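You operate a simulated robot arm through the tools that you are given. There is no shell and no other tool.

You are at the controls of a simulated robot arm. One attempt, no reset.

Task
Put things in order on the top of the end bench. At the end: the black round pad stands where the blue pad stood; the brown sanding block from the top of the end bench stands where the black round pad stood; the blue pad is on the green board; the white small bottle (marked "thick") from the top of the end bench stands where the brown sanding block stood; whatever was shut is shut again. Leave all else as you found it, and nothing knocked over.
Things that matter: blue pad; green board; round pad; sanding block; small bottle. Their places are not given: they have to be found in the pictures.

Only the result counts: the job must be done as asked and must still hold three seconds after the hand-in. Knocking over, shifting, dropping, spilling or breaking anything else fails it.

Robot
A 7-joint arm with a two-finger gripper, fixed in place. Base frame: the origin is on the floor under the middle of its stand, x ahead of it, y to its left, z up; the work surface is at about z = 900. Lengths are in mm, angles in degrees, forces in N, time in s.
With the tool pointing down near the work surface it reaches from about 340 to 720 mm from the base axis. Its first joint turns from -66.0 to 66.0 degrees. Payload 2.45 kg.
The TCP is the grasp point between the finger pads, 26 mm short of the fingertips. In the tool frame z runs along the fingers and y along their closing line. The gripper opens to 96 mm; its body begins 69 mm behind the TCP.
Orientation is that of the tool frame in the base frame, as a unit quaternion [x, y, z, w]. With the fingers straight down and closing along the base's y, the tool's x points along the base's -x, its y along +y and its z along -z.

Tools
- The arm moves only by the tool arm_command. Its argument "moves" is a list of rows, each a list of 7 numbers: the finger opening in mm, from 0 to 96, then the shift along the base's x, y, z in units of 40 mm (1.0 is 40 mm), then the turn, a rotation vector about the base's x, y, z in units of 6 degrees (1.0 is 6 degrees). In form: [[hand, tx, ty, tz, ax, ay, az], ...]. A call has 1 to 20 rows; each row shifts and turns the commanded pose from where the row before left it. A call with a number of a shift or a turn outside -1 to 1 is refused whole. A row lasts 0.2 s, in which the tool goes at most 50 mm and 8.6 degrees; a call with a longer step from one row to the next is refused whole, and so is a gripper value outside its range. A pose out of reach is approached as far as the arm can. The call stops where the force on the tool passes 40 N (or 10 N more than at its start, if that is more) or the arm is blocked; 0.2 s more then pass. The fingers move at their own pace (about 50 mm/s each) and stop on an object; they squeeze with about 27 N. The grip force told is the motor's: it shows also when the fingers shut on nothing. Time passes only in rows, and 0.2 s behind the last, so rows that do not move let the fingers close. The reply holds the time, the measured pose of the TCP, the force on the tool along the base axes, the opening and the grip force, in the units named above and with some noise, with the torque about the TCP (base axes, N m) and any sound that the robot's microphone picked up.
- Cameras (640 x 400 px; columns grow to the right, rows downward): "scene" is fixed at [165.4, -400.9, 1434.5]; the picture's right is [0.76, -0.65, 0.00], its down [-0.40, -0.46, -0.79] and it looks along [0.52, 0.60, -0.61] (base axes); focal length 326 px, centre (320, 200). "wrist" rides on the gripper at [82, 3, -98] in the tool frame; the picture's right is [-0.04, 1.00, 0.00], its down [-0.73, -0.03, -0.68] and it looks along [-0.68, -0.03, 0.73] (tool axes); focal length 256 px, centre (320, 200).
- grab_frame(camera): a new picture of that camera. The clock stands still meanwhile.
- measure_at(camera, pixels): for up to 12 pixels [column, row] of the newest picture of that camera ("zoom" is the newest enlarged one), the place [x, y, z] in the base frame of the surface seen there, good to about 2 mm, but the place of the scene camera against the robot may be out by one fixed shift of up to 25 mm in any direction. The clock stands still meanwhile.
- zoom(camera, box): a new picture of the part [left, top, right, bottom] of that camera's present view, enlarged. The clock stands still meanwhile.
- close_job(): hands the job in; it is judged then, once.

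Unless the task says otherwise, let go and move clear before handing in.

The tools are called as a command line: name --pt "numbers of a row" for each row, then --argument value for the rest, lists and objects as JSON in quotes. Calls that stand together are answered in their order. arm_command: Moves the arm, as the interface text tells. Its arguments: {"type":"object","properties":{"moves":{"type":"array"}},"required":["moves"]} The other tools are called the same way: grab_frame (camera) takes a picture; measure_at (camera, pixels) gives the place of the surface under pixels of a picture; zoom (camera, box) takes an enlarged picture of a part of a camera's view; close_job () hands the job in.

At the start:

```text
time: 0.0
ee_pos: [362.2, -30.1, 1186.8]
ee_rot: [-0.001, 1.0, 0.0, 0.0]
ft_force: [-0.6, 0.3, 0.1]
moment: [0.02, 0.0, -0.02]
grip_width: 96.2
grip_force: 0.0
```

scene: 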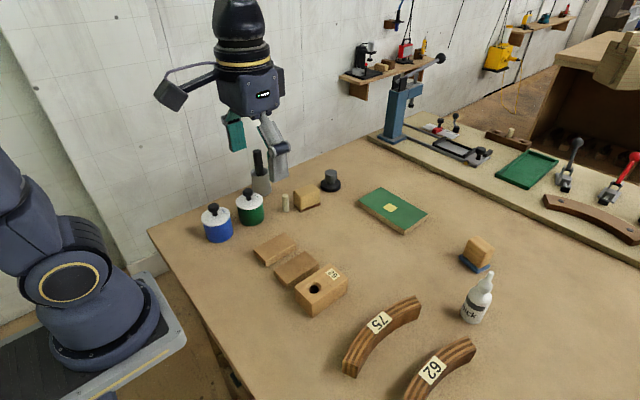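
wrist: 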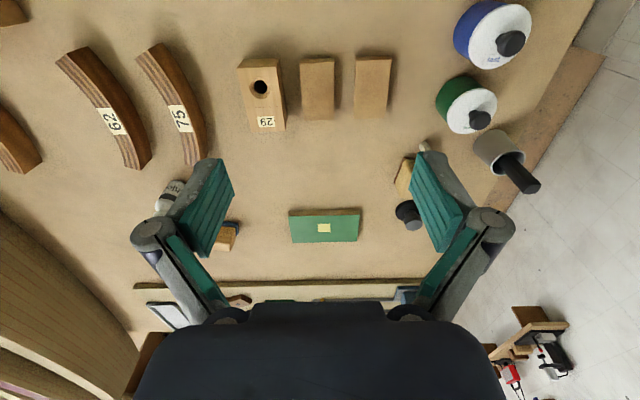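

The scene shows a green board near (393,210), a black round thing near (330,180), a light block near (306,199), a block on something blue near (477,255), and a white bottle near (477,300). I'll zoom in on these to identify them.

zoom --camera "scene" --box '[420, 210, 540, 340]'

zoom --camera "scene" --box '[190, 140, 440, 300]'

zoom --camera "scene" --box '[340, 0, 640, 240]'

zoom --camera "wrist" --box '[130, 130, 540, 300]'

```text
3.08 times, centred on (480, 275) of scene
```

zoom: 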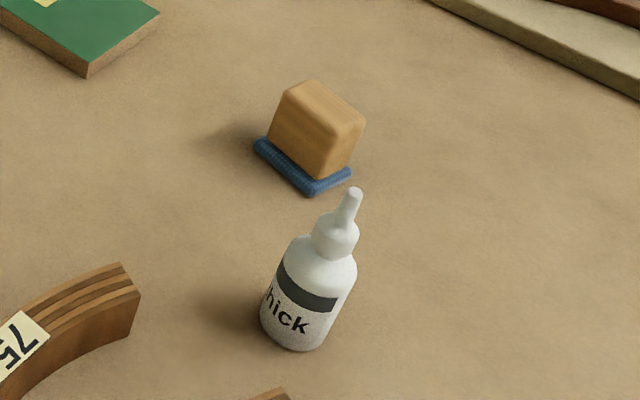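

```text
2.50 times, centred on (315, 220) of scene
```

zoom: 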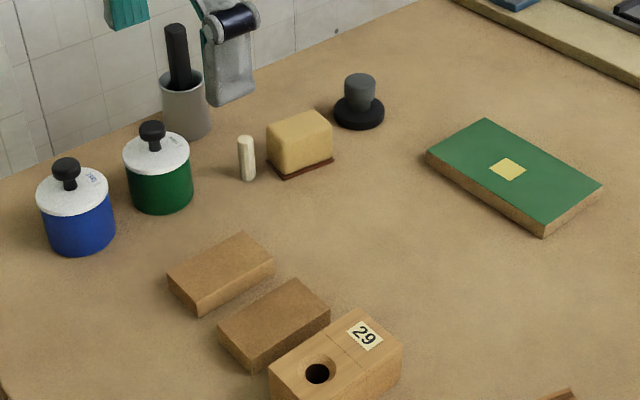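

```text
1.67 times, centred on (490, 120) of scene
```

zoom: 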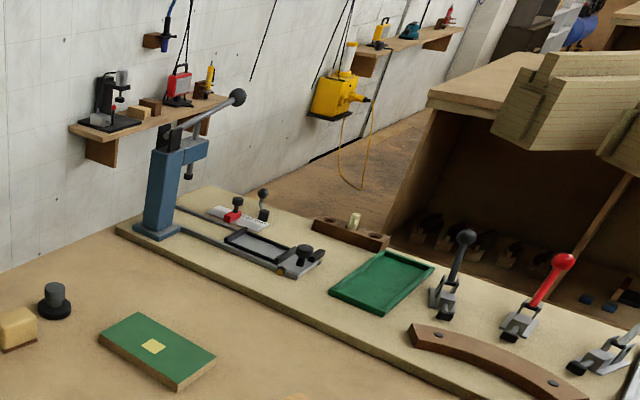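

```text
1.56 times, centred on (335, 215) of wrist
```

zoom: 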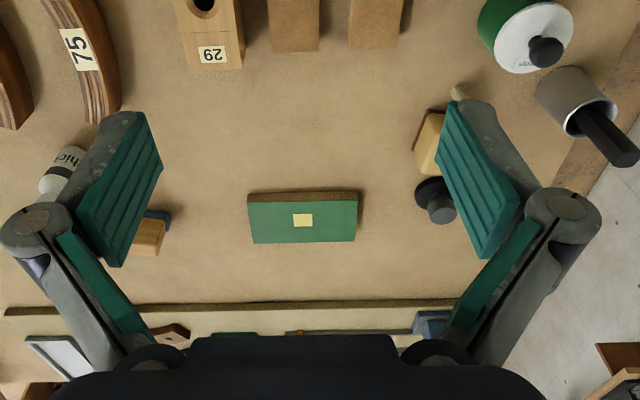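

The pads seem to be blocks with coloured bases: blue-based at (477,255), brown-based at (307,200), black round at (330,180). I'll zoom in further to check the sanding block candidates.

zoom --camera "scene" --box '[270, 160, 360, 220]'

zoom --camera "scene" --box '[240, 220, 360, 320]'

zoom --camera "scene" --box '[335, 20, 455, 110]'

zoom --camera "scene" --box '[520, 20, 640, 140]'

zoom --camera "scene" --box '[350, 175, 440, 245]'

```text
6.67 times, centred on (315, 190) of scene
```

zoom: 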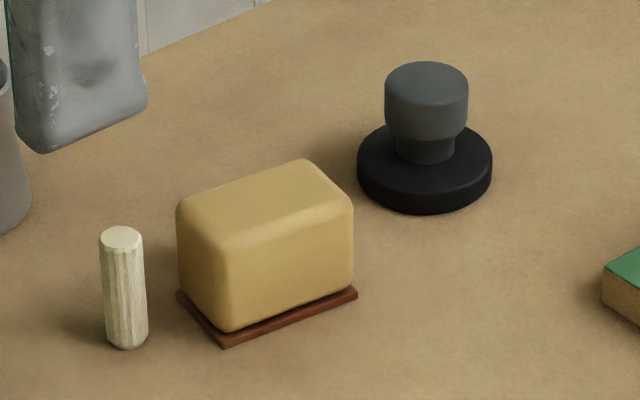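

```text
4.00 times, centred on (300, 270) of scene
```

zoom: 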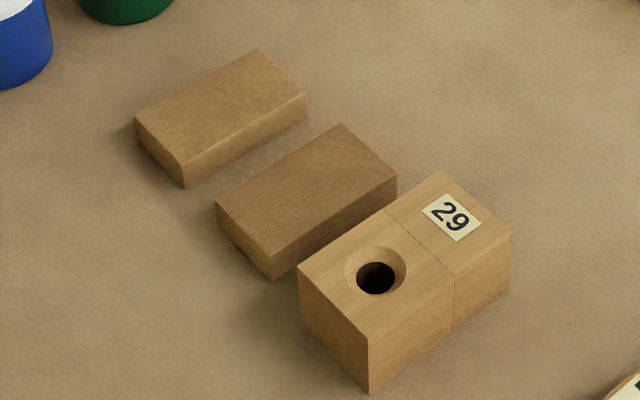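

```text
4.44 times, centred on (395, 65) of scene
```

zoom: 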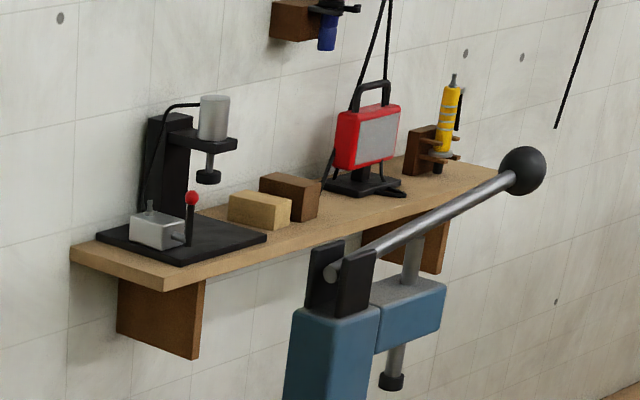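

```text
3.33 times, centred on (580, 80) of scene
```

zoom: 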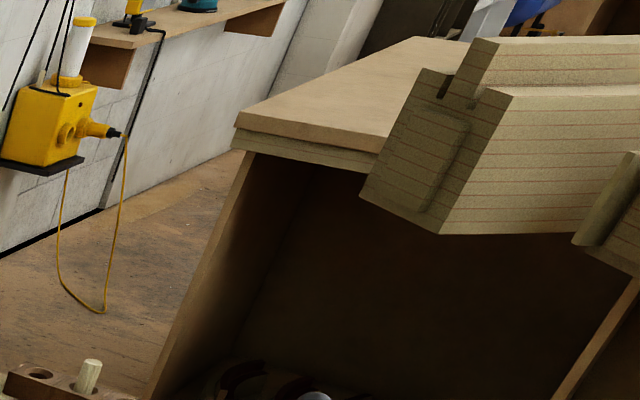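

```text
5.71 times, centred on (395, 210) of scene
```

zoom: 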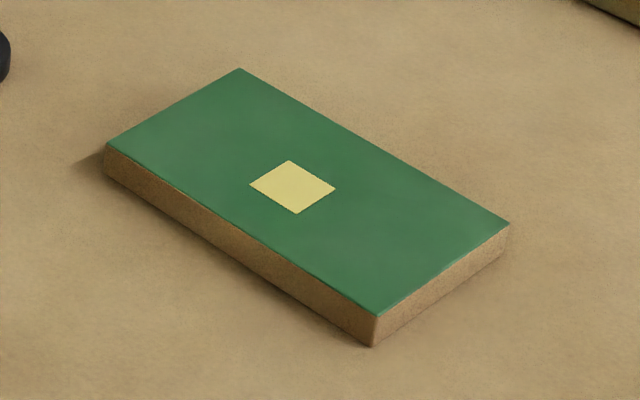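

The sanding block (yellow-tan body with a brown base) is at (307,200), and the blue pad is the wood-handled block at (477,255). I'll measure the same points through both cameras to find the scene camera's fixed shift.

grab_frame --camera "wrist"

measure_at --camera "wrist" --pixels '[[325, 228], [291, 241], [357, 240], [408, 207], [415, 218], [232, 232], [178, 187], [265, 122], [254, 63], [375, 85], [318, 90], [325, 180]]'

grab_frame --camera "scene"

measure_at --camera "scene" --pixels '[[390, 208], [388, 187], [427, 215], [402, 229], [366, 200], [331, 172], [307, 195], [479, 245], [489, 273], [477, 310], [332, 274], [440, 250]]'

```text
taken
```

wrist: 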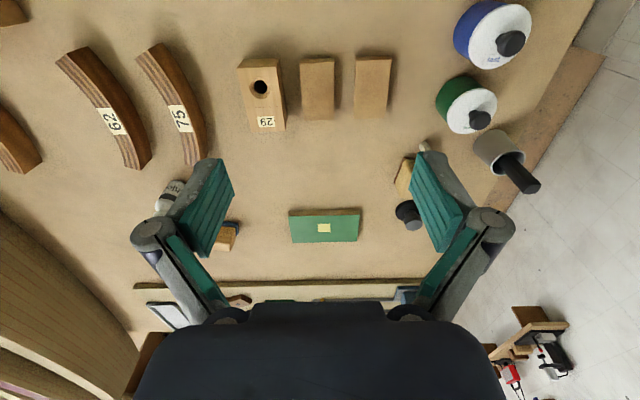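

```text
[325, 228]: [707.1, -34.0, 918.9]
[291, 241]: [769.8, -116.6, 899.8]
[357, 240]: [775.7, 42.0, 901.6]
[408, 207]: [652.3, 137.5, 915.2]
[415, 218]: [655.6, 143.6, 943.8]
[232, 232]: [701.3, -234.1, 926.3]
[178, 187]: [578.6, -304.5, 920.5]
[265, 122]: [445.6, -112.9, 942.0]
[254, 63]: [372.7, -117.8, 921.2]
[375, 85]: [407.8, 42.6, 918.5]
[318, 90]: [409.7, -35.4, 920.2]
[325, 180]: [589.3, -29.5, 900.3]
```

```text
taken
```

scene: 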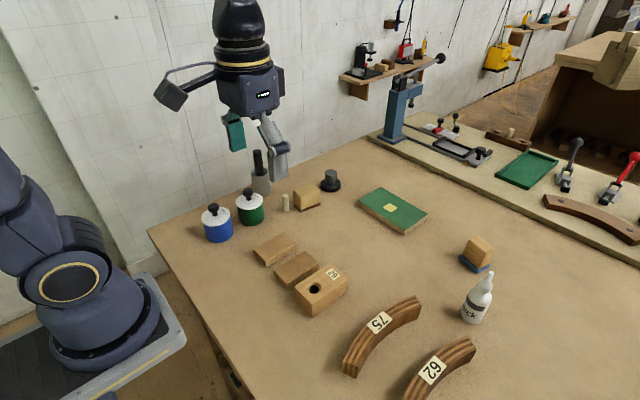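

```text
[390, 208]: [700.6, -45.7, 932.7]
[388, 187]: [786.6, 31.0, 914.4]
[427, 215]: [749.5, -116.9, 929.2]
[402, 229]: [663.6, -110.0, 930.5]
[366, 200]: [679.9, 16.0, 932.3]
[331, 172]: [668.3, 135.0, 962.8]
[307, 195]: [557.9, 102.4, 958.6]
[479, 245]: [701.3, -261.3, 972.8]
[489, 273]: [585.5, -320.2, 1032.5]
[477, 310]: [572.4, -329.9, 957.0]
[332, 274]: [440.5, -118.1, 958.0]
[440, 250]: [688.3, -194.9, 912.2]
```

The two cameras agree to a shift of about (-6,-10,+13) mm for the scene camera. I'll move the arm over the right side for a close wrist view of the blue pad and bottle.

arm_command --pt "96 0.86 -0.75 0 0 0 0" --pt "96 0.86 -0.75 0 0 0 0" --pt "96 0.86 -0.75 0 0 0 0" --pt "96 0.86 -0.75 0 0 0 0" --pt "96 0 -0.75 0 0 0 0" --pt "96 0 0 0 0 0 0"

grab_frame --camera "wrist"

grab_frame --camera "scene"

```text
time: 1.4
ee_pos: [500.8, -180.6, 1189.5]
ee_rot: [0.001, 1.0, 0.0, 0.0]
ft_force: [-0.5, 0.2, 0.2]
moment: [0.0, 0.03, 0.0]
grip_width: 95.9
grip_force: 0.1
```

```text
taken
```

wrist: 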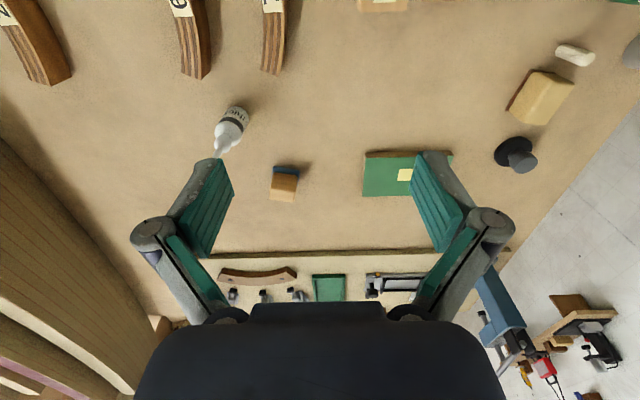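

```text
taken
```

scene: 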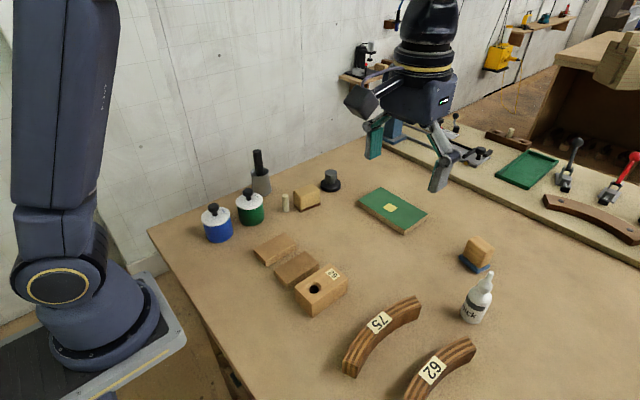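

All five objects are visible in the wrist view: blue pad (285,185), bottle (232,130), round pad (517,155), sanding block (541,97), board (405,175). I'll zoom in on the blue pad and bottle to measure them.

zoom --camera "wrist" --box '[200, 90, 330, 215]'

measure_at --camera "wrist" --pixels '[[272, 175], [298, 177], [295, 201], [269, 197], [284, 187], [284, 172], [273, 172], [299, 173], [231, 130], [240, 110], [225, 152], [246, 131]]'

zoom --camera "wrist" --box '[470, 30, 610, 190]'

measure_at --camera "wrist" --pixels '[[365, 193], [364, 158], [404, 175], [522, 162], [510, 145], [498, 155], [540, 95], [521, 117], [548, 123], [572, 86], [534, 72], [575, 58]]'

```text
3.20 times, centred on (265, 152) of wrist
```

zoom: 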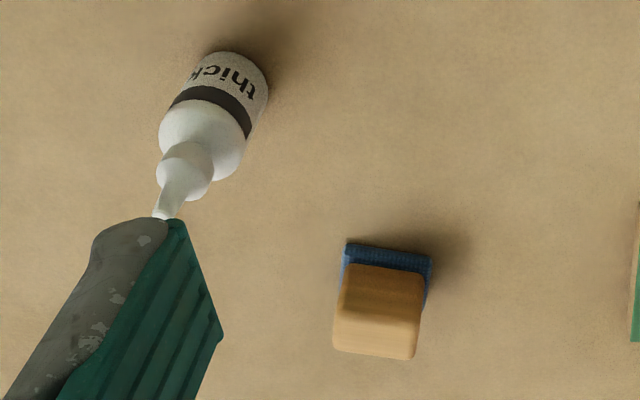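

```text
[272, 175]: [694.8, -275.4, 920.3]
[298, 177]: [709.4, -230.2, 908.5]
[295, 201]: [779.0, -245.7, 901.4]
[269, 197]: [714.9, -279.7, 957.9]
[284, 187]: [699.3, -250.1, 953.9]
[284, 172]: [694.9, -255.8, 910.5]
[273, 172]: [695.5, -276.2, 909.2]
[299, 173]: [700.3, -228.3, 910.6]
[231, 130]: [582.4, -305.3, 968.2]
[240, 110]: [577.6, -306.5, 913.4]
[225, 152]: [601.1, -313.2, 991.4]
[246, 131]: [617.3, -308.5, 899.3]
```

```text
2.50 times, centred on (540, 110) of wrist
```

zoom: 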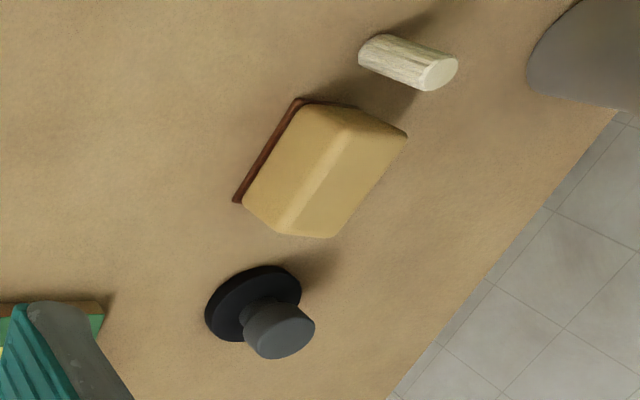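

```text
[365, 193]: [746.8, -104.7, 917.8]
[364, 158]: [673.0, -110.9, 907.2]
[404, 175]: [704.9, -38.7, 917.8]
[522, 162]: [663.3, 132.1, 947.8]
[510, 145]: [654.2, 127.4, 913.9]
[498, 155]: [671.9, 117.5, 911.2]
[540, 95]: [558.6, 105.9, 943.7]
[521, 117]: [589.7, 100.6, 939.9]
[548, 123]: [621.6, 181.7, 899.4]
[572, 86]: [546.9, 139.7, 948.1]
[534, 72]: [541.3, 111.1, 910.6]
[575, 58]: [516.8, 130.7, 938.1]
```

The blue pad sits near (718,-252) with its base front at x≈695, so it is beyond the nominal straight-down reach. I'll move closer and above it for a better measurement.

arm_command --pt "96 0.825 -0.5 -0.667 0 0 0" --pt "96 0.825 -0.5 -0.667 0 0 0" --pt "96 0.825 -0.5 -0.667 0 0 0" --pt "96 0 0 0 0 0 0"

grab_frame --camera "wrist"

zoom --camera "wrist" --box '[250, 130, 390, 220]'

```text
time: 2.4
ee_pos: [602.4, -241.3, 1109.3]
ee_rot: [0.0, 1.0, 0.0, -0.001]
ft_force: [0.3, 0.0, -0.2]
moment: [0.01, 0.06, -0.02]
grip_width: 96.0
grip_force: 0.1
```

```text
taken
```

wrist: 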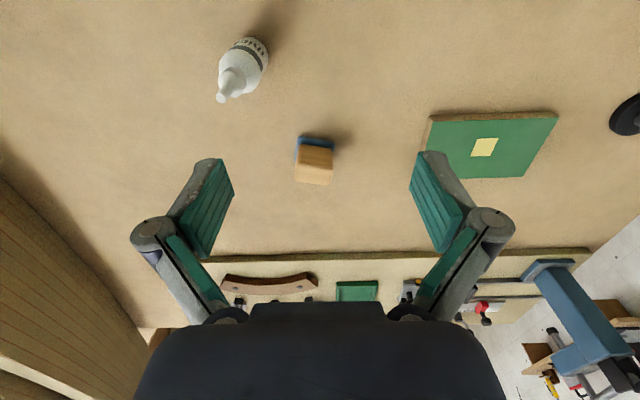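

```text
4.44 times, centred on (320, 175) of wrist
```

zoom: 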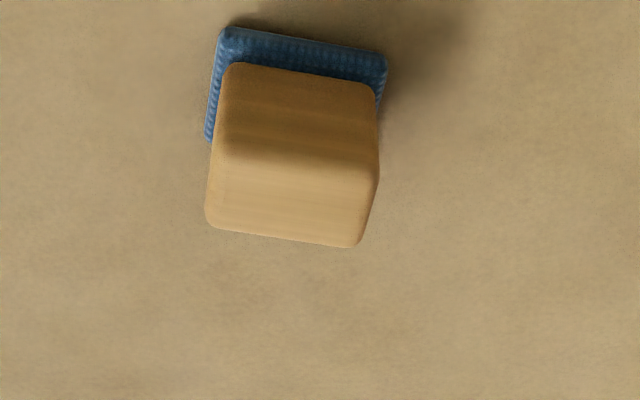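

measure_at --camera "zoom" --pixels '[[225, 32], [383, 60], [209, 135], [380, 95], [300, 48], [222, 160], [372, 180], [212, 215], [352, 238], [290, 200], [235, 75], [368, 95]]'

measure_at --camera "wrist" --pixels '[[430, 117], [556, 115], [524, 175], [433, 148], [484, 147], [246, 68], [223, 97], [230, 75], [255, 45], [237, 60]]'

```text
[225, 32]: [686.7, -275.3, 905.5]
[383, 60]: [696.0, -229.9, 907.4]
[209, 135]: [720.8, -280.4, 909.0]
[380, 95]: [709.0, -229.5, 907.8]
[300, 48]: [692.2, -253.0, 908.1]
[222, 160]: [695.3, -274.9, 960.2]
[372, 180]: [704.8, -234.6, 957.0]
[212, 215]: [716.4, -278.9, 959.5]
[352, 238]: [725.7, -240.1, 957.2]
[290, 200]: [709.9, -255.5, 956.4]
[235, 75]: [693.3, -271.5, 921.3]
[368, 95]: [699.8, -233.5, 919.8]
```

```text
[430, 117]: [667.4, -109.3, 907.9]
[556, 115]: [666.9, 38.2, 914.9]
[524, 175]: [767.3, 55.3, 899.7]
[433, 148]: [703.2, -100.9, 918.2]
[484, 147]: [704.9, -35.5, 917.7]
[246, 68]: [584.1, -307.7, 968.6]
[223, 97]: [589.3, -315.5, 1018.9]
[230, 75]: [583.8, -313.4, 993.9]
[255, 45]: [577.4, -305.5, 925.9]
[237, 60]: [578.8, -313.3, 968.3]
```

The blue pad's base front edge runs from (687,-275) to (696,-230), so it is turned about -10.5° with its centre near (710,-256). I'll check its depth in the scene view before choosing the grasp.

zoom --camera "scene" --box '[455, 230, 505, 280]'

```text
8.00 times, centred on (480, 255) of scene
```

zoom: 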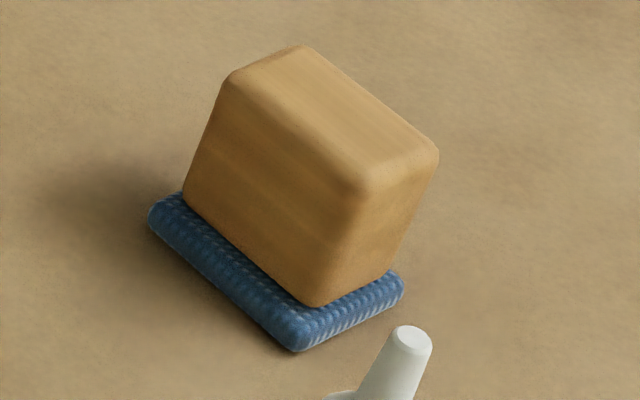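

measure_at --camera "zoom" --pixels '[[160, 208], [297, 335], [396, 283], [240, 85], [365, 185], [430, 155], [305, 55], [335, 120], [255, 270], [350, 315]]'

```text
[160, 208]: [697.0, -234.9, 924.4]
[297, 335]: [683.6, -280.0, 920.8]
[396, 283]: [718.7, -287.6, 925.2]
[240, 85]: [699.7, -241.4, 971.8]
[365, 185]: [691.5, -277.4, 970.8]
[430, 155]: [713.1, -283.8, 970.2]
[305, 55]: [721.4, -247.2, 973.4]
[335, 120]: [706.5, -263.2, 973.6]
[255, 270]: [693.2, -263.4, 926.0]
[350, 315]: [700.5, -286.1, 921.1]
```

The scene measurement confirms the blue pad is about 50×38 mm at the base, centred near (710,-255.5) and turned about -12.5°. I'll turn the tool to match, tilt the fingers outward by 15° about the closing line for reach, and move above the pad.

arm_command --pt "96 0.3 0 0 0 0 -0.694" --pt "96 0.5 0 0 0 0 -0.694" --pt "96 0.5 -0.1 0 0 0 -0.694" --pt "90 0.5 -0.1 0 -0.18 -0.813 0" --pt "90 0.5 -0.1 0 -0.18 -0.813 0" --pt "90 0.39 -0.067 0 -0.18 -0.813 0" --pt "90 0 0 0 0 0 0"

grab_frame --camera "wrist"

grab_frame --camera "scene"

```text
time: 4.0
ee_pos: [703.3, -255.6, 1106.4]
ee_rot: [0.108, 0.985, -0.015, 0.131]
ft_force: [-0.5, 0.1, 0.0]
moment: [-0.01, 0.01, 0.01]
grip_width: 89.9
grip_force: 0.1
out of reach, approached as far as the arm can: row 3
```

```text
taken
```

wrist: 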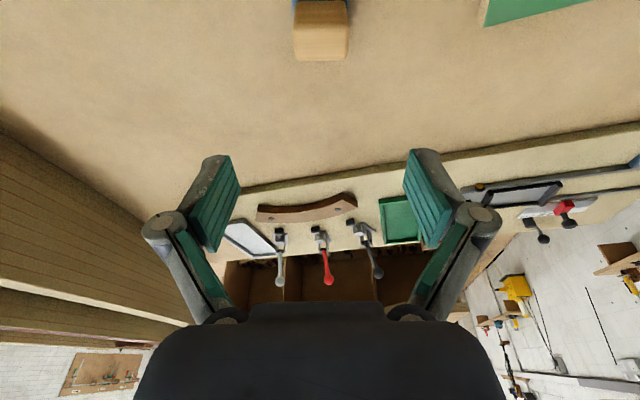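

```text
taken
```

scene: 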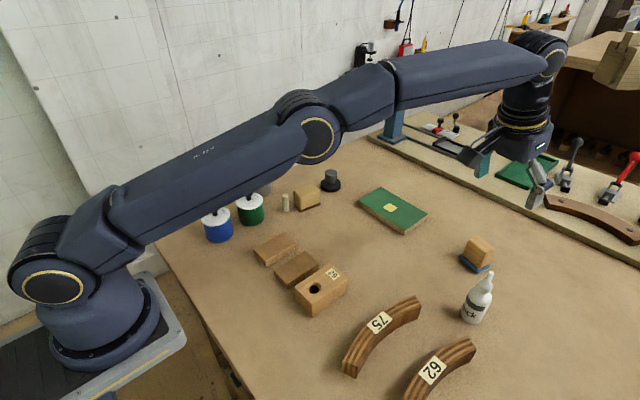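

The tilt is now about 15° and the arm holds (703,-256,1106), with row 3 marginal only because it came before the tilt. I'll step to x=710 and descend partway, then check.

arm_command --pt "90 0.085 0 -0.9 0 0 0" --pt "90 0.085 0 -0.9 0 0 0" --pt "90 0 0 -0.6 0 0 0" --pt "90 0 0 0 0 0 0"

grab_frame --camera "wrist"

grab_frame --camera "scene"

```text
time: 5.0
ee_pos: [709.1, -253.7, 1008.1]
ee_rot: [0.107, 0.986, -0.014, 0.13]
ft_force: [0.4, -0.2, -1.2]
moment: [0.0, -0.04, -0.03]
grip_width: 89.9
grip_force: 0.1
```

```text
taken
```

wrist: 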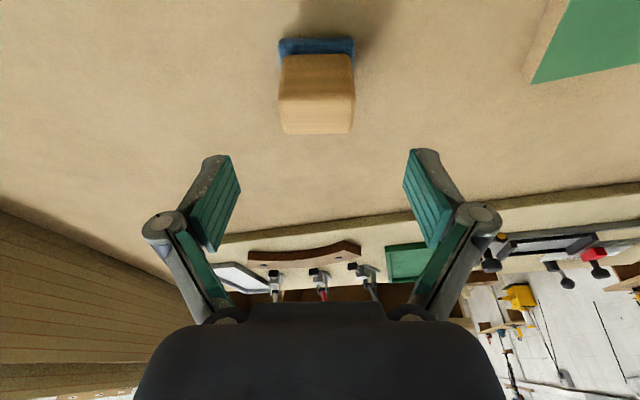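

```text
taken
```

scene: 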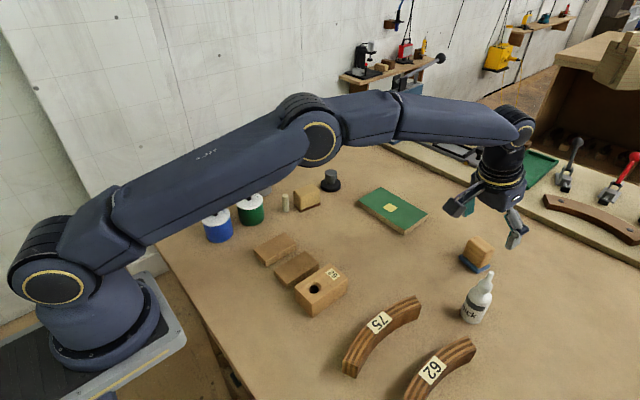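

The pad now appears square to the gripper, centred near column 317 in the wrist view. I'll measure its corners from here for the fine position.

measure_at --camera "wrist" --pixels '[[282, 42], [352, 41], [281, 60], [354, 60], [282, 98], [352, 98], [283, 130], [350, 130], [316, 110], [316, 130], [317, 45], [317, 70]]'

zoom --camera "wrist" --box '[250, 20, 390, 150]'

```text
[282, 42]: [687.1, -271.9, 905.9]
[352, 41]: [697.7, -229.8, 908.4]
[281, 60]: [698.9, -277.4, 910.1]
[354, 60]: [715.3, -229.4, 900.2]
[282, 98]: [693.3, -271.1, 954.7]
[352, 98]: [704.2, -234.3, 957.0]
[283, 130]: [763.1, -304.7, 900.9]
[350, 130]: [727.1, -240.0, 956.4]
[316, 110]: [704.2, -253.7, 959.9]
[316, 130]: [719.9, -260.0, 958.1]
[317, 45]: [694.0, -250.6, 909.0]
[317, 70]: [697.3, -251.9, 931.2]
```

```text
3.08 times, centred on (320, 85) of wrist
```

zoom: 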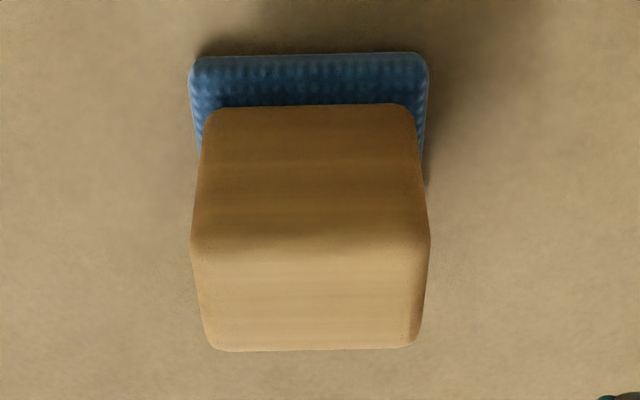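

The block spans x≈697–724 with its centre at about (711,-255) and its top at 957. I'll descend to TCP z≈942, with the fingertips above the blue base, and check before closing.

arm_command --pt "90 0.035 -0.03 -0.8 0 0 0" --pt "90 0 0 -0.6 0 0 0" --pt "90 0 0 -0.25 0 0 0" --pt "90 0 0 0 0 0 0"

grab_frame --camera "wrist"

zoom --camera "scene" --box '[420, 160, 560, 300]'

```text
time: 6.0
ee_pos: [709.9, -254.7, 944.6]
ee_rot: [0.108, 0.985, -0.015, 0.13]
ft_force: [-0.1, 0.2, 0.3]
moment: [-0.01, -0.01, 0.03]
grip_width: 89.9
grip_force: 0.2
```

```text
taken
```

wrist: 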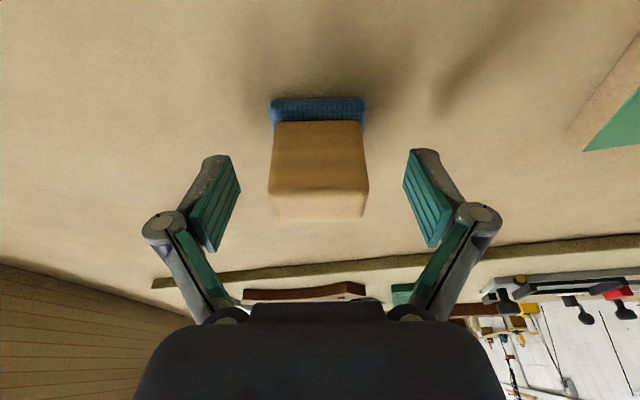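

```text
2.86 times, centred on (490, 230) of scene
```

zoom: 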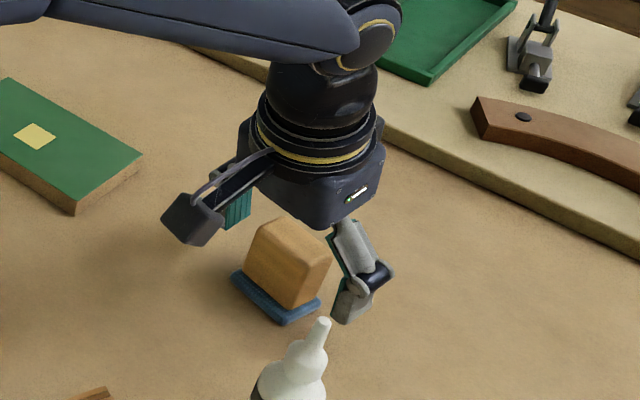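

The block sits squarely between the open fingers at TCP (710,-255,945). I'll close the gripper on it.

arm_command --pt "10 0 0 0 0 0 0" --pt "10 0 0 0 0 0 0" --pt "10 0 0 0 0 0 0" --pt "10 0 0 0 0 0 0" --pt "10 0 0 0 0 0 0"

grab_frame --camera "wrist"

```text
time: 7.2
ee_pos: [710.6, -254.4, 944.1]
ee_rot: [0.109, 0.985, -0.014, 0.13]
ft_force: [-0.4, -0.2, 1.5]
moment: [-0.05, -0.02, -0.04]
grip_width: 45.1
grip_force: 27.1
```

```text
taken
```

wrist: 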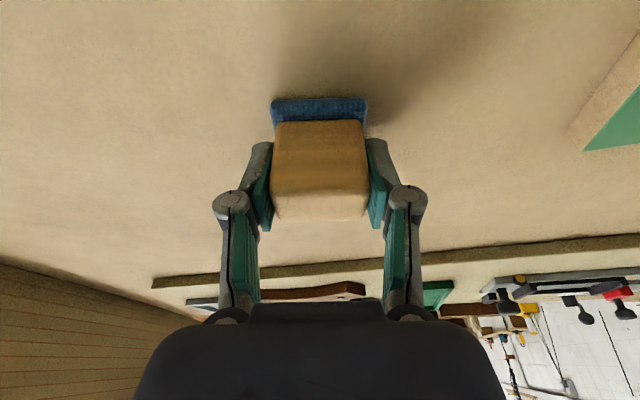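

The grip is good (width 45.1, 27 N), with the TCP at 944 when the base was on the table at 900. I'll lift and carry the pad across to above the board centre near (710,-37).

arm_command --pt "10 0 0 0.25 0 0 0" --pt "10 0 0 0.9 0 0 0" --pt "10 0 0 0.85 0 0 0" --pt "10 0 0.9 0 0 0 0" --pt "10 0 0.9 0 0 0 0" --pt "10 0 0.9 0 0 0 0" --pt "10 0 0.9 0 0 0 0" --pt "10 0 0.9 0 0 0 0" --pt "10 0 0.9 0 0 0 0" --pt "10 0 0 0 0 0 0"

grab_frame --camera "wrist"

grab_frame --camera "scene"

```text
time: 9.4
ee_pos: [711.1, -39.8, 1025.4]
ee_rot: [0.109, 0.986, -0.014, 0.129]
ft_force: [-0.4, -0.1, 0.0]
moment: [0.02, 0.0, 0.0]
grip_width: 45.4
grip_force: 26.5
```

```text
taken
```

wrist: 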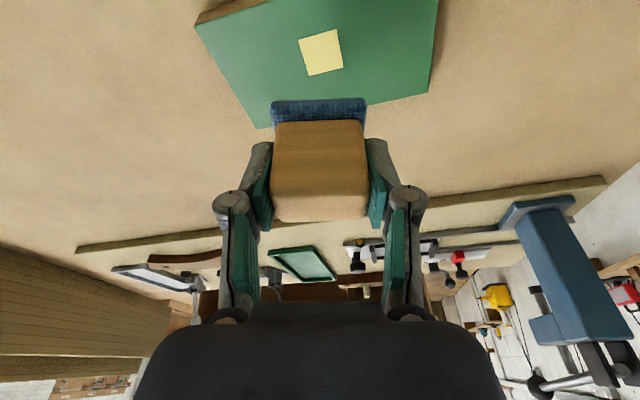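

```text
taken
```

scene: 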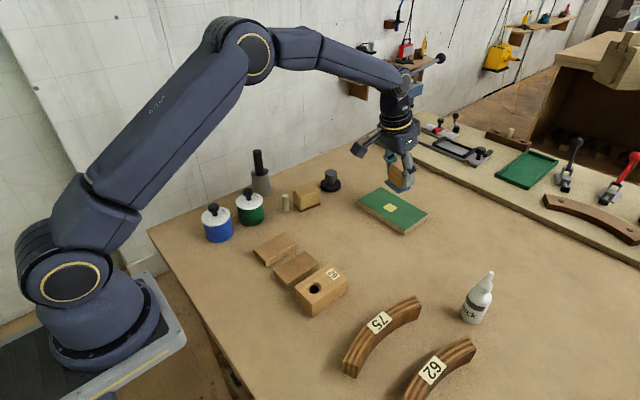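

The pad hangs level above the board at TCP (711,-40,1025). I'll measure the visible board corners and patch before lowering.

measure_at --camera "wrist" --pixels '[[321, 52], [200, 26], [425, 90], [258, 124], [434, 20], [300, 20], [270, 40], [400, 60]]'

```text
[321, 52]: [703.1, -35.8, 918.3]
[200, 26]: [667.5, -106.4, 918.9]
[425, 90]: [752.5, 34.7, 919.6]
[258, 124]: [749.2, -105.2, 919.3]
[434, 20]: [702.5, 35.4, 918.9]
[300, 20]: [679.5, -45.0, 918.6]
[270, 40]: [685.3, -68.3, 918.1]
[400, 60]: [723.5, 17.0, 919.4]
```

The board top is at z≈919 and spans x 667–752 and y -107–36, so its centre is (710,-36). I'll lower to just above contact (TCP≈965).

arm_command --pt "10 -0.03 0.09 -0.8 0 0 0" --pt "10 0 0 -0.5 0 0 0" --pt "10 0 0 -0.2 0 0 0" --pt "10 0 0 0 0 0 0"

grab_frame --camera "wrist"

zoom --camera "scene" --box '[340, 130, 460, 250]'

```text
time: 10.4
ee_pos: [710.0, -35.4, 964.9]
ee_rot: [0.108, 0.986, -0.014, 0.13]
ft_force: [-0.7, 0.3, -1.3]
moment: [-0.01, 0.01, 0.0]
grip_width: 45.1
grip_force: 27.2
```

```text
taken
```

wrist: 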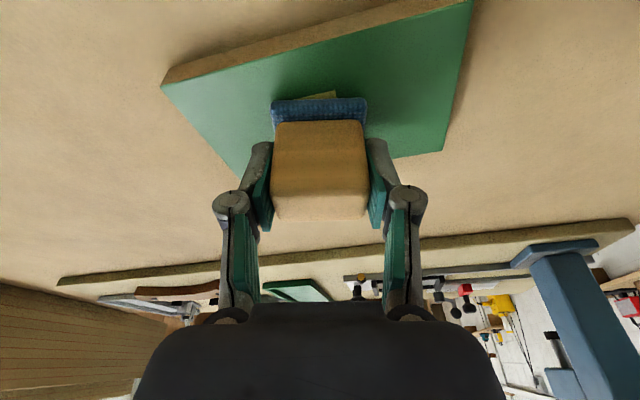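

```text
3.33 times, centred on (400, 190) of scene
```

zoom: 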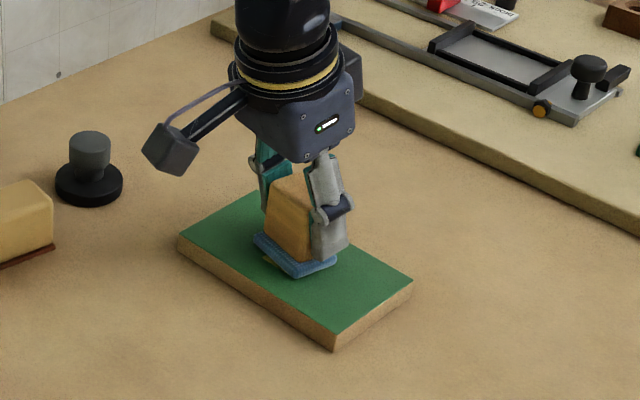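

The pad is about 2 mm above the board centre. I'll ease it down in millimetre steps to touch.

arm_command --pt "10 0 0 -0.025 0 0 0" --pt "10 0 0 -0.025 0 0 0" --pt "10 0 0 0 0 0 0"

```text
time: 11.2
ee_pos: [708.4, -34.5, 961.9]
ee_rot: [0.108, 0.986, -0.014, 0.13]
ft_force: [-0.2, 0.7, -0.4]
moment: [-0.01, 0.0, -0.01]
grip_width: 45.2
grip_force: 27.1
```

There is no clear contact force yet. I'll lower another millimetre or two.

arm_command --pt "10 0 0 -0.025 0 0 0" --pt "10 0 0 0 0 0 0"

zoom --camera "scene" --box '[370, 170, 420, 220]'

```text
time: 11.8
ee_pos: [710.1, -36.7, 961.8]
ee_rot: [0.108, 0.985, -0.014, 0.131]
ft_force: [-3.6, 1.7, 8.8]
moment: [0.06, 0.18, 0.0]
grip_width: 45.3
grip_force: 26.6
```

```text
8.00 times, centred on (395, 195) of scene
```

zoom: 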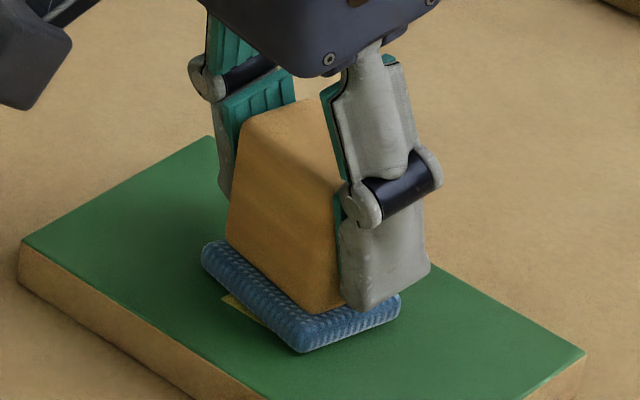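

Contact is made (Fz 8.8 N) with the base sitting on the board. I'll open and lift straight up.

arm_command --pt "60 0 0 0 0 0 0" --pt "90 0 0 0 0 0 0" --pt "90 0 0 0 0 0 0" --pt "90 0 0 0.5 0 0 0" --pt "90 0 0 0.9 0 0 0" --pt "90 0 0 0.9 0 0 0" --pt "90 0 0 0 0 0 0"

grab_frame --camera "wrist"

grab_frame --camera "scene"

```text
time: 13.4
ee_pos: [708.1, -34.6, 1053.2]
ee_rot: [0.108, 0.985, -0.014, 0.13]
ft_force: [0.1, 0.0, 0.4]
moment: [0.02, -0.01, -0.01]
grip_width: 90.2
grip_force: 0.0
```

```text
taken
```

wrist: 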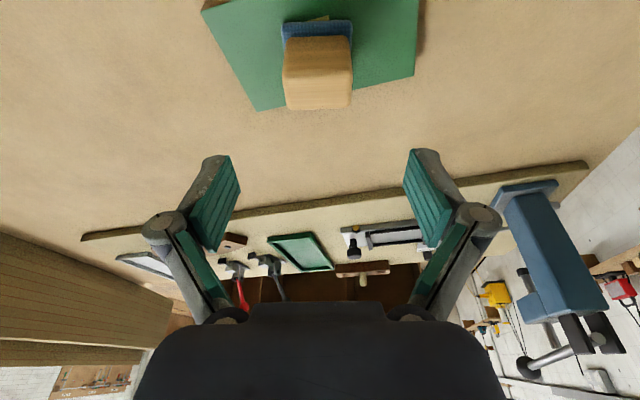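

```text
taken
```

scene: 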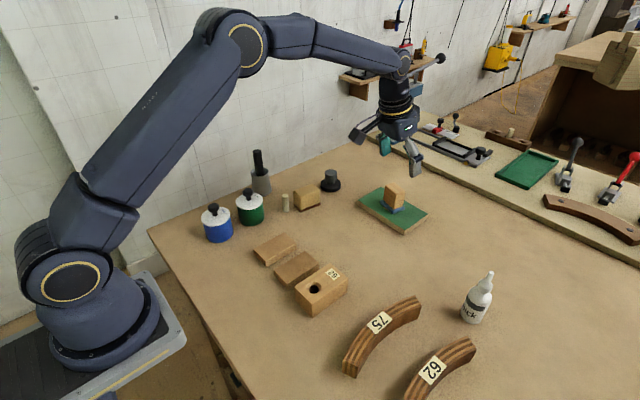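

The blue pad stands on the board centre and nothing else moved. Next I'll go over the round pad, keeping the same tilt, to look at it.

arm_command --pt "90 -0.44 0.86 0.3 0 0 0" --pt "90 -0.44 0.86 0.3 0 0 0" --pt "90 -0.44 0.86 0.3 0 0 0" --pt "90 -0.44 0.86 0.3 0 0 0" --pt "90 -0.44 0.86 0.3 0 0 0" --pt "90 0 0 0 0 0 0"

grab_frame --camera "wrist"

```text
time: 14.8
ee_pos: [620.3, 136.7, 1113.1]
ee_rot: [0.108, 0.986, -0.015, 0.129]
ft_force: [0.5, 0.1, 0.2]
moment: [0.02, 0.03, 0.0]
grip_width: 90.1
grip_force: 0.0
```

```text
taken
```

wrist: 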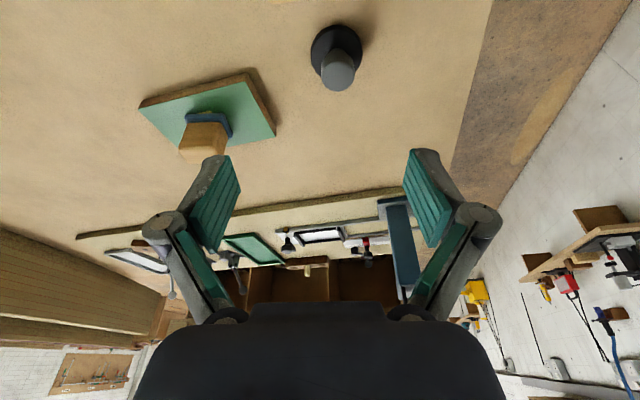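

zoom --camera "wrist" --box '[280, 10, 390, 110]'

```text
4.00 times, centred on (335, 60) of wrist
```

zoom: 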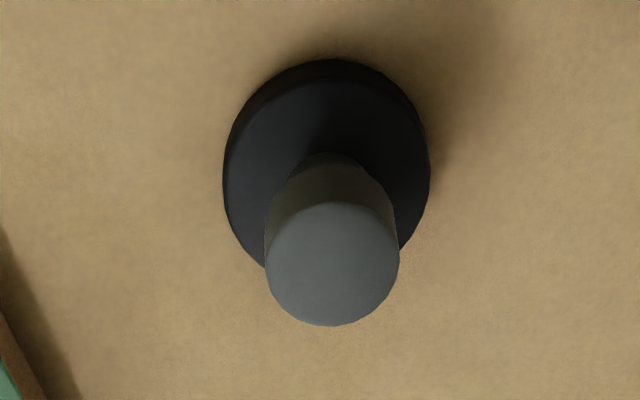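

measure_at --camera "zoom" --pixels '[[330, 215], [278, 265], [388, 265], [333, 315], [333, 265], [325, 80], [235, 165], [420, 165], [248, 230], [408, 225], [330, 190], [327, 120]]'

zoom --camera "scene" --box '[310, 160, 350, 200]'

```text
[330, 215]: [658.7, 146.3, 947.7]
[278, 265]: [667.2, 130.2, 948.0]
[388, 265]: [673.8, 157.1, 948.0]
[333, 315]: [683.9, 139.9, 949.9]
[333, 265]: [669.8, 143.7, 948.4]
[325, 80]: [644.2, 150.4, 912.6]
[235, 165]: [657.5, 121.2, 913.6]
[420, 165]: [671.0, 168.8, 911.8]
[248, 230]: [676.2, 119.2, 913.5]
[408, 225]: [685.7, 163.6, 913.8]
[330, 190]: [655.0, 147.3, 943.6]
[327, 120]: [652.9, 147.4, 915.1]
```

```text
10.00 times, centred on (330, 180) of scene
```

zoom: 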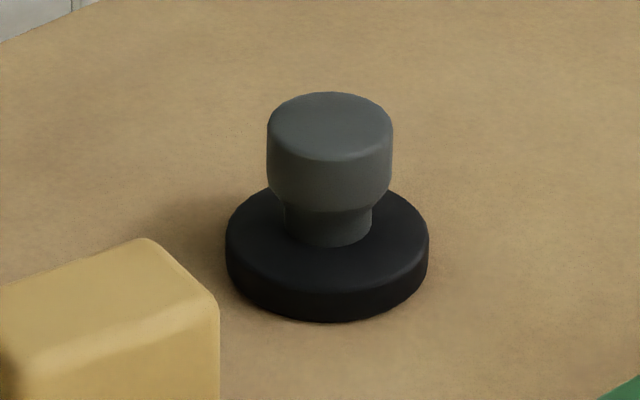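

The round pad's knob centre is at (670.3,143.5), about 31 mm across with its top at 948, and its disc is about 52 mm across with its top at 913. I'll move above it and partway down.

arm_command --pt "90 0.417 0.057 -0.7 0 0 0" --pt "90 0.417 0.057 -0.9 0 0 0" --pt "90 0.417 0.057 -0.9 0 0 0" --pt "80 0 0 -0.3 0 0 0" --pt "80 0 0 0 0 0 0"

grab_frame --camera "wrist"

grab_frame --camera "scene"

```text
time: 16.0
ee_pos: [670.5, 143.5, 999.8]
ee_rot: [0.108, 0.986, -0.015, 0.13]
ft_force: [0.9, -0.4, 0.0]
moment: [-0.02, -0.01, -0.02]
grip_width: 79.6
grip_force: 0.0
```

```text
taken
```

wrist: 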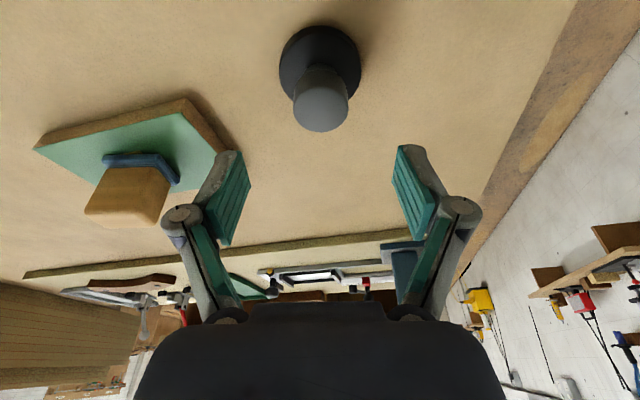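

```text
taken
```

scene: 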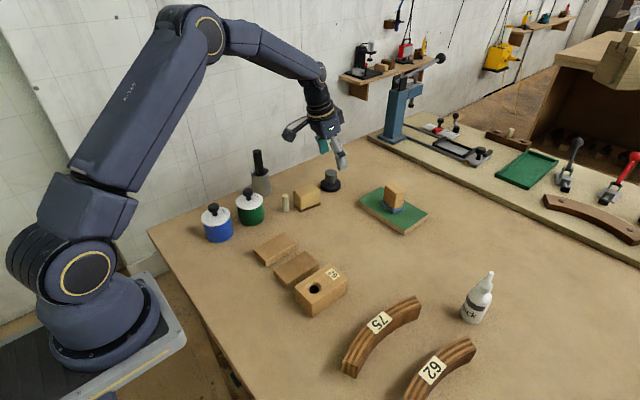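

The knob sits between the fingers at about column 320. Before descending I'll check that the wrist camera mount clears the grey cup with its tall handle near scene (260,170) and the sanding block.

measure_at --camera "scene" --pixels '[[258, 152], [260, 165], [261, 182], [263, 175], [285, 196], [306, 192], [296, 130], [290, 130], [303, 124]]'

measure_at --camera "wrist" --pixels '[[321, 108], [321, 90], [321, 128], [297, 110], [345, 108], [318, 40], [284, 68], [357, 66]]'

```text
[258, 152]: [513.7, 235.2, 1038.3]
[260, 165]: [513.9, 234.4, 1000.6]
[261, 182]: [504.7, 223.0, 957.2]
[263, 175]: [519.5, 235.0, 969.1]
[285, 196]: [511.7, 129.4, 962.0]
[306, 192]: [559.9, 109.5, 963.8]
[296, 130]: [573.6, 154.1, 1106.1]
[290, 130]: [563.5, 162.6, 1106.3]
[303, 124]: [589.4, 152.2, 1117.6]
```

```text
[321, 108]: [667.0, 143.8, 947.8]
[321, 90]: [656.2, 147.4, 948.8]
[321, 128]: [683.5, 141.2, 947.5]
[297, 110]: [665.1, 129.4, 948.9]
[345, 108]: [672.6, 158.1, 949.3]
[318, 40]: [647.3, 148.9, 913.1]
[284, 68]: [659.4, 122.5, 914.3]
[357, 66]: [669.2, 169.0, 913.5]
```

The cup handle at about (518,243) and the sanding block top at 948 both clear the camera mount. The knob centre is (669.8,144), so I'll descend to TCP z≈944.

arm_command --pt "76 0 0 -0.7 0 0 0" --pt "76 0 0.01 -0.5 0 0 0" --pt "76 0 0 -0.2 0 0 0" --pt "76 0 0 0 0 0 0"

zoom --camera "scene" --box '[270, 110, 390, 220]'

grab_frame --camera "wrist"

```text
time: 17.0
ee_pos: [670.2, 144.6, 944.7]
ee_rot: [0.108, 0.985, -0.014, 0.13]
ft_force: [-0.4, 0.5, -0.5]
moment: [0.02, 0.0, 0.01]
grip_width: 76.5
grip_force: 0.2
```

```text
3.64 times, centred on (330, 165) of scene
```

zoom: 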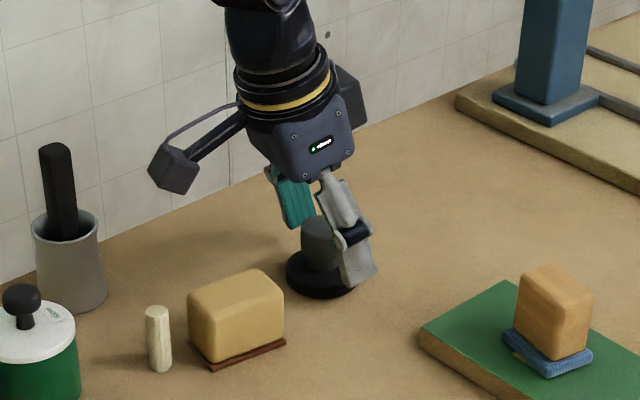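

```text
taken
```

wrist: 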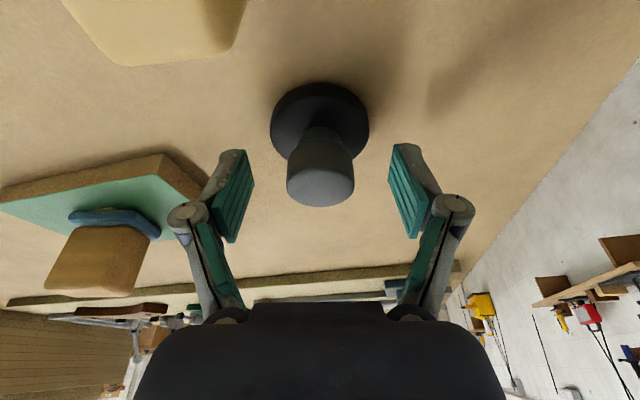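

The knob is centred between the pads (column ~320), with the fingertips just above the disc. I'll close on it.

arm_command --pt "5 0 0 0 0 0 0" --pt "5 0 0 0 0 0 0" --pt "5 0 0 0 0 0 0" --pt "5 0 0 0 0 0 0" --pt "5 0 0 0 0 0 0"

grab_frame --camera "wrist"

```text
time: 18.2
ee_pos: [671.3, 144.6, 944.5]
ee_rot: [0.108, 0.986, -0.015, 0.13]
ft_force: [-0.2, 0.7, 0.4]
moment: [-0.03, 0.0, 0.01]
grip_width: 32.3
grip_force: 26.9
```

```text
taken
```

wrist: 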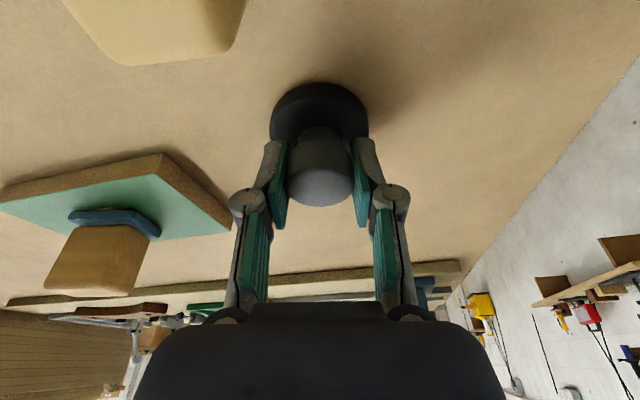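

The knob is gripped (width 32.3) at TCP (670.6,144.5,944.5). I'll lift well above the blue pad on the board and carry it to the old blue pad spot.

arm_command --pt "5 0 0 0.3 0 0 0" --pt "5 0 0 0.95 0 0 0" --pt "5 0 0 0.95 0 0 0" --pt "5 0 0 0.95 0 0 0" --pt "5 0.0925 -0.907 0 0 0 0" --pt "5 0.0925 -0.907 0 0 0 0" --pt "5 0.0925 -0.907 0 0 0 0" --pt "5 0.0925 -0.907 0 0 0 0" --pt "5 0.0925 -0.907 0 0 0 0" --pt "5 0.0925 -0.907 0 0 0 0" --pt "5 0.0925 -0.907 0 0 0 0" --pt "5 0.0925 -0.907 0 0 0 0" --pt "5 0.0925 -0.907 0 0 0 0" --pt "5 0.0925 -0.907 0 0 0 0" --pt "5 0.0925 -0.907 0 0 0 0" --pt "5 0 0 0 0 0 0"

grab_frame --camera "scene"

grab_frame --camera "wrist"

```text
time: 21.6
ee_pos: [711.4, -253.0, 1071.2]
ee_rot: [0.108, 0.986, -0.013, 0.13]
ft_force: [0.7, 0.0, -1.4]
moment: [0.03, 0.0, -0.02]
grip_width: 32.4
grip_force: 27.3
```

```text
taken
```

scene: 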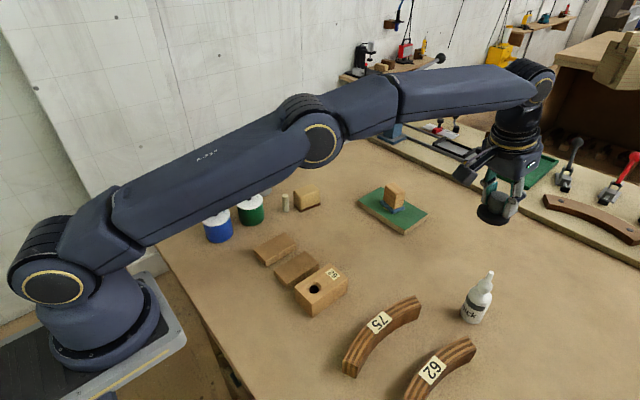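

```text
taken
```

wrist: 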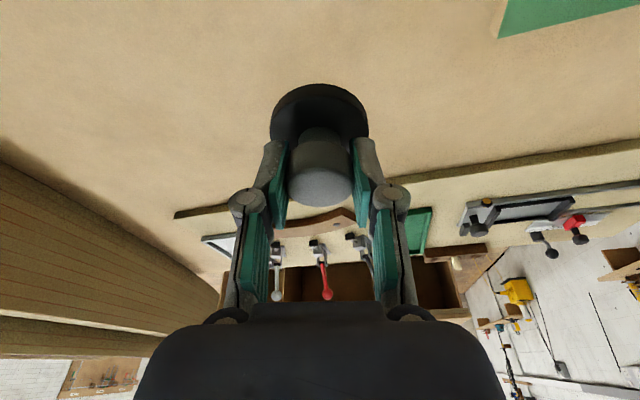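

The round pad is held level at (711,-253,1071) over the old blue pad spot. I'll lower it to a few millimetres above the table.

arm_command --pt "5 0 -0.03 -0.95 0 0 0" --pt "5 0 0 -0.95 0 0 0" --pt "5 0 0 -0.7 0 0 0" --pt "5 0 0 -0.35 0 0 0" --pt "5 0 0 -0.1 0 0 0" --pt "5 0 0 0 0 0 0"

zoom --camera "scene" --box '[440, 190, 540, 290]'

```text
time: 23.0
ee_pos: [710.6, -255.5, 949.3]
ee_rot: [0.108, 0.986, -0.014, 0.13]
ft_force: [-0.6, 1.2, 0.5]
moment: [0.0, 0.02, 0.0]
grip_width: 32.5
grip_force: 26.9
```

```text
4.00 times, centred on (490, 240) of scene
```

zoom: 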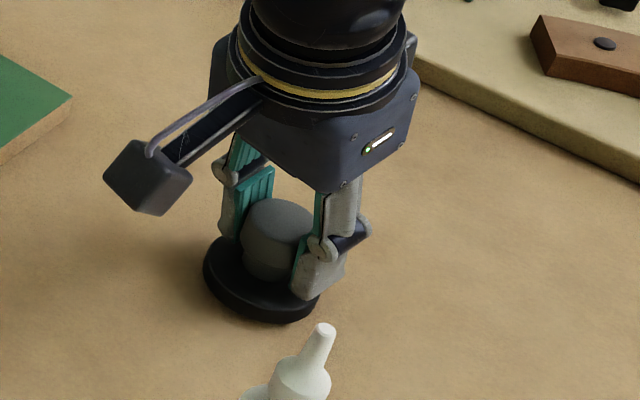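

The pad is about 4–5 mm above the table at (711,-255). I'll lower it gently to contact.

arm_command --pt "5 0 0 -0.05 0 0 0" --pt "5 0 0 -0.04 0 0 0" --pt "5 0 0 0 0 0 0"

```text
time: 23.8
ee_pos: [711.7, -254.9, 944.7]
ee_rot: [0.108, 0.986, -0.015, 0.13]
ft_force: [-0.2, -0.3, -0.3]
moment: [-0.02, -0.01, -0.03]
grip_width: 32.4
grip_force: 26.9
```

arm_command --pt "5 0 0 -0.025 0 0 0" --pt "5 0 0 0 0 0 0"

```text
time: 24.4
ee_pos: [713.0, -256.0, 944.0]
ee_rot: [0.107, 0.986, -0.014, 0.129]
ft_force: [-0.5, 1.3, -0.1]
moment: [-0.01, 0.0, 0.0]
grip_width: 32.3
grip_force: 27.5
```

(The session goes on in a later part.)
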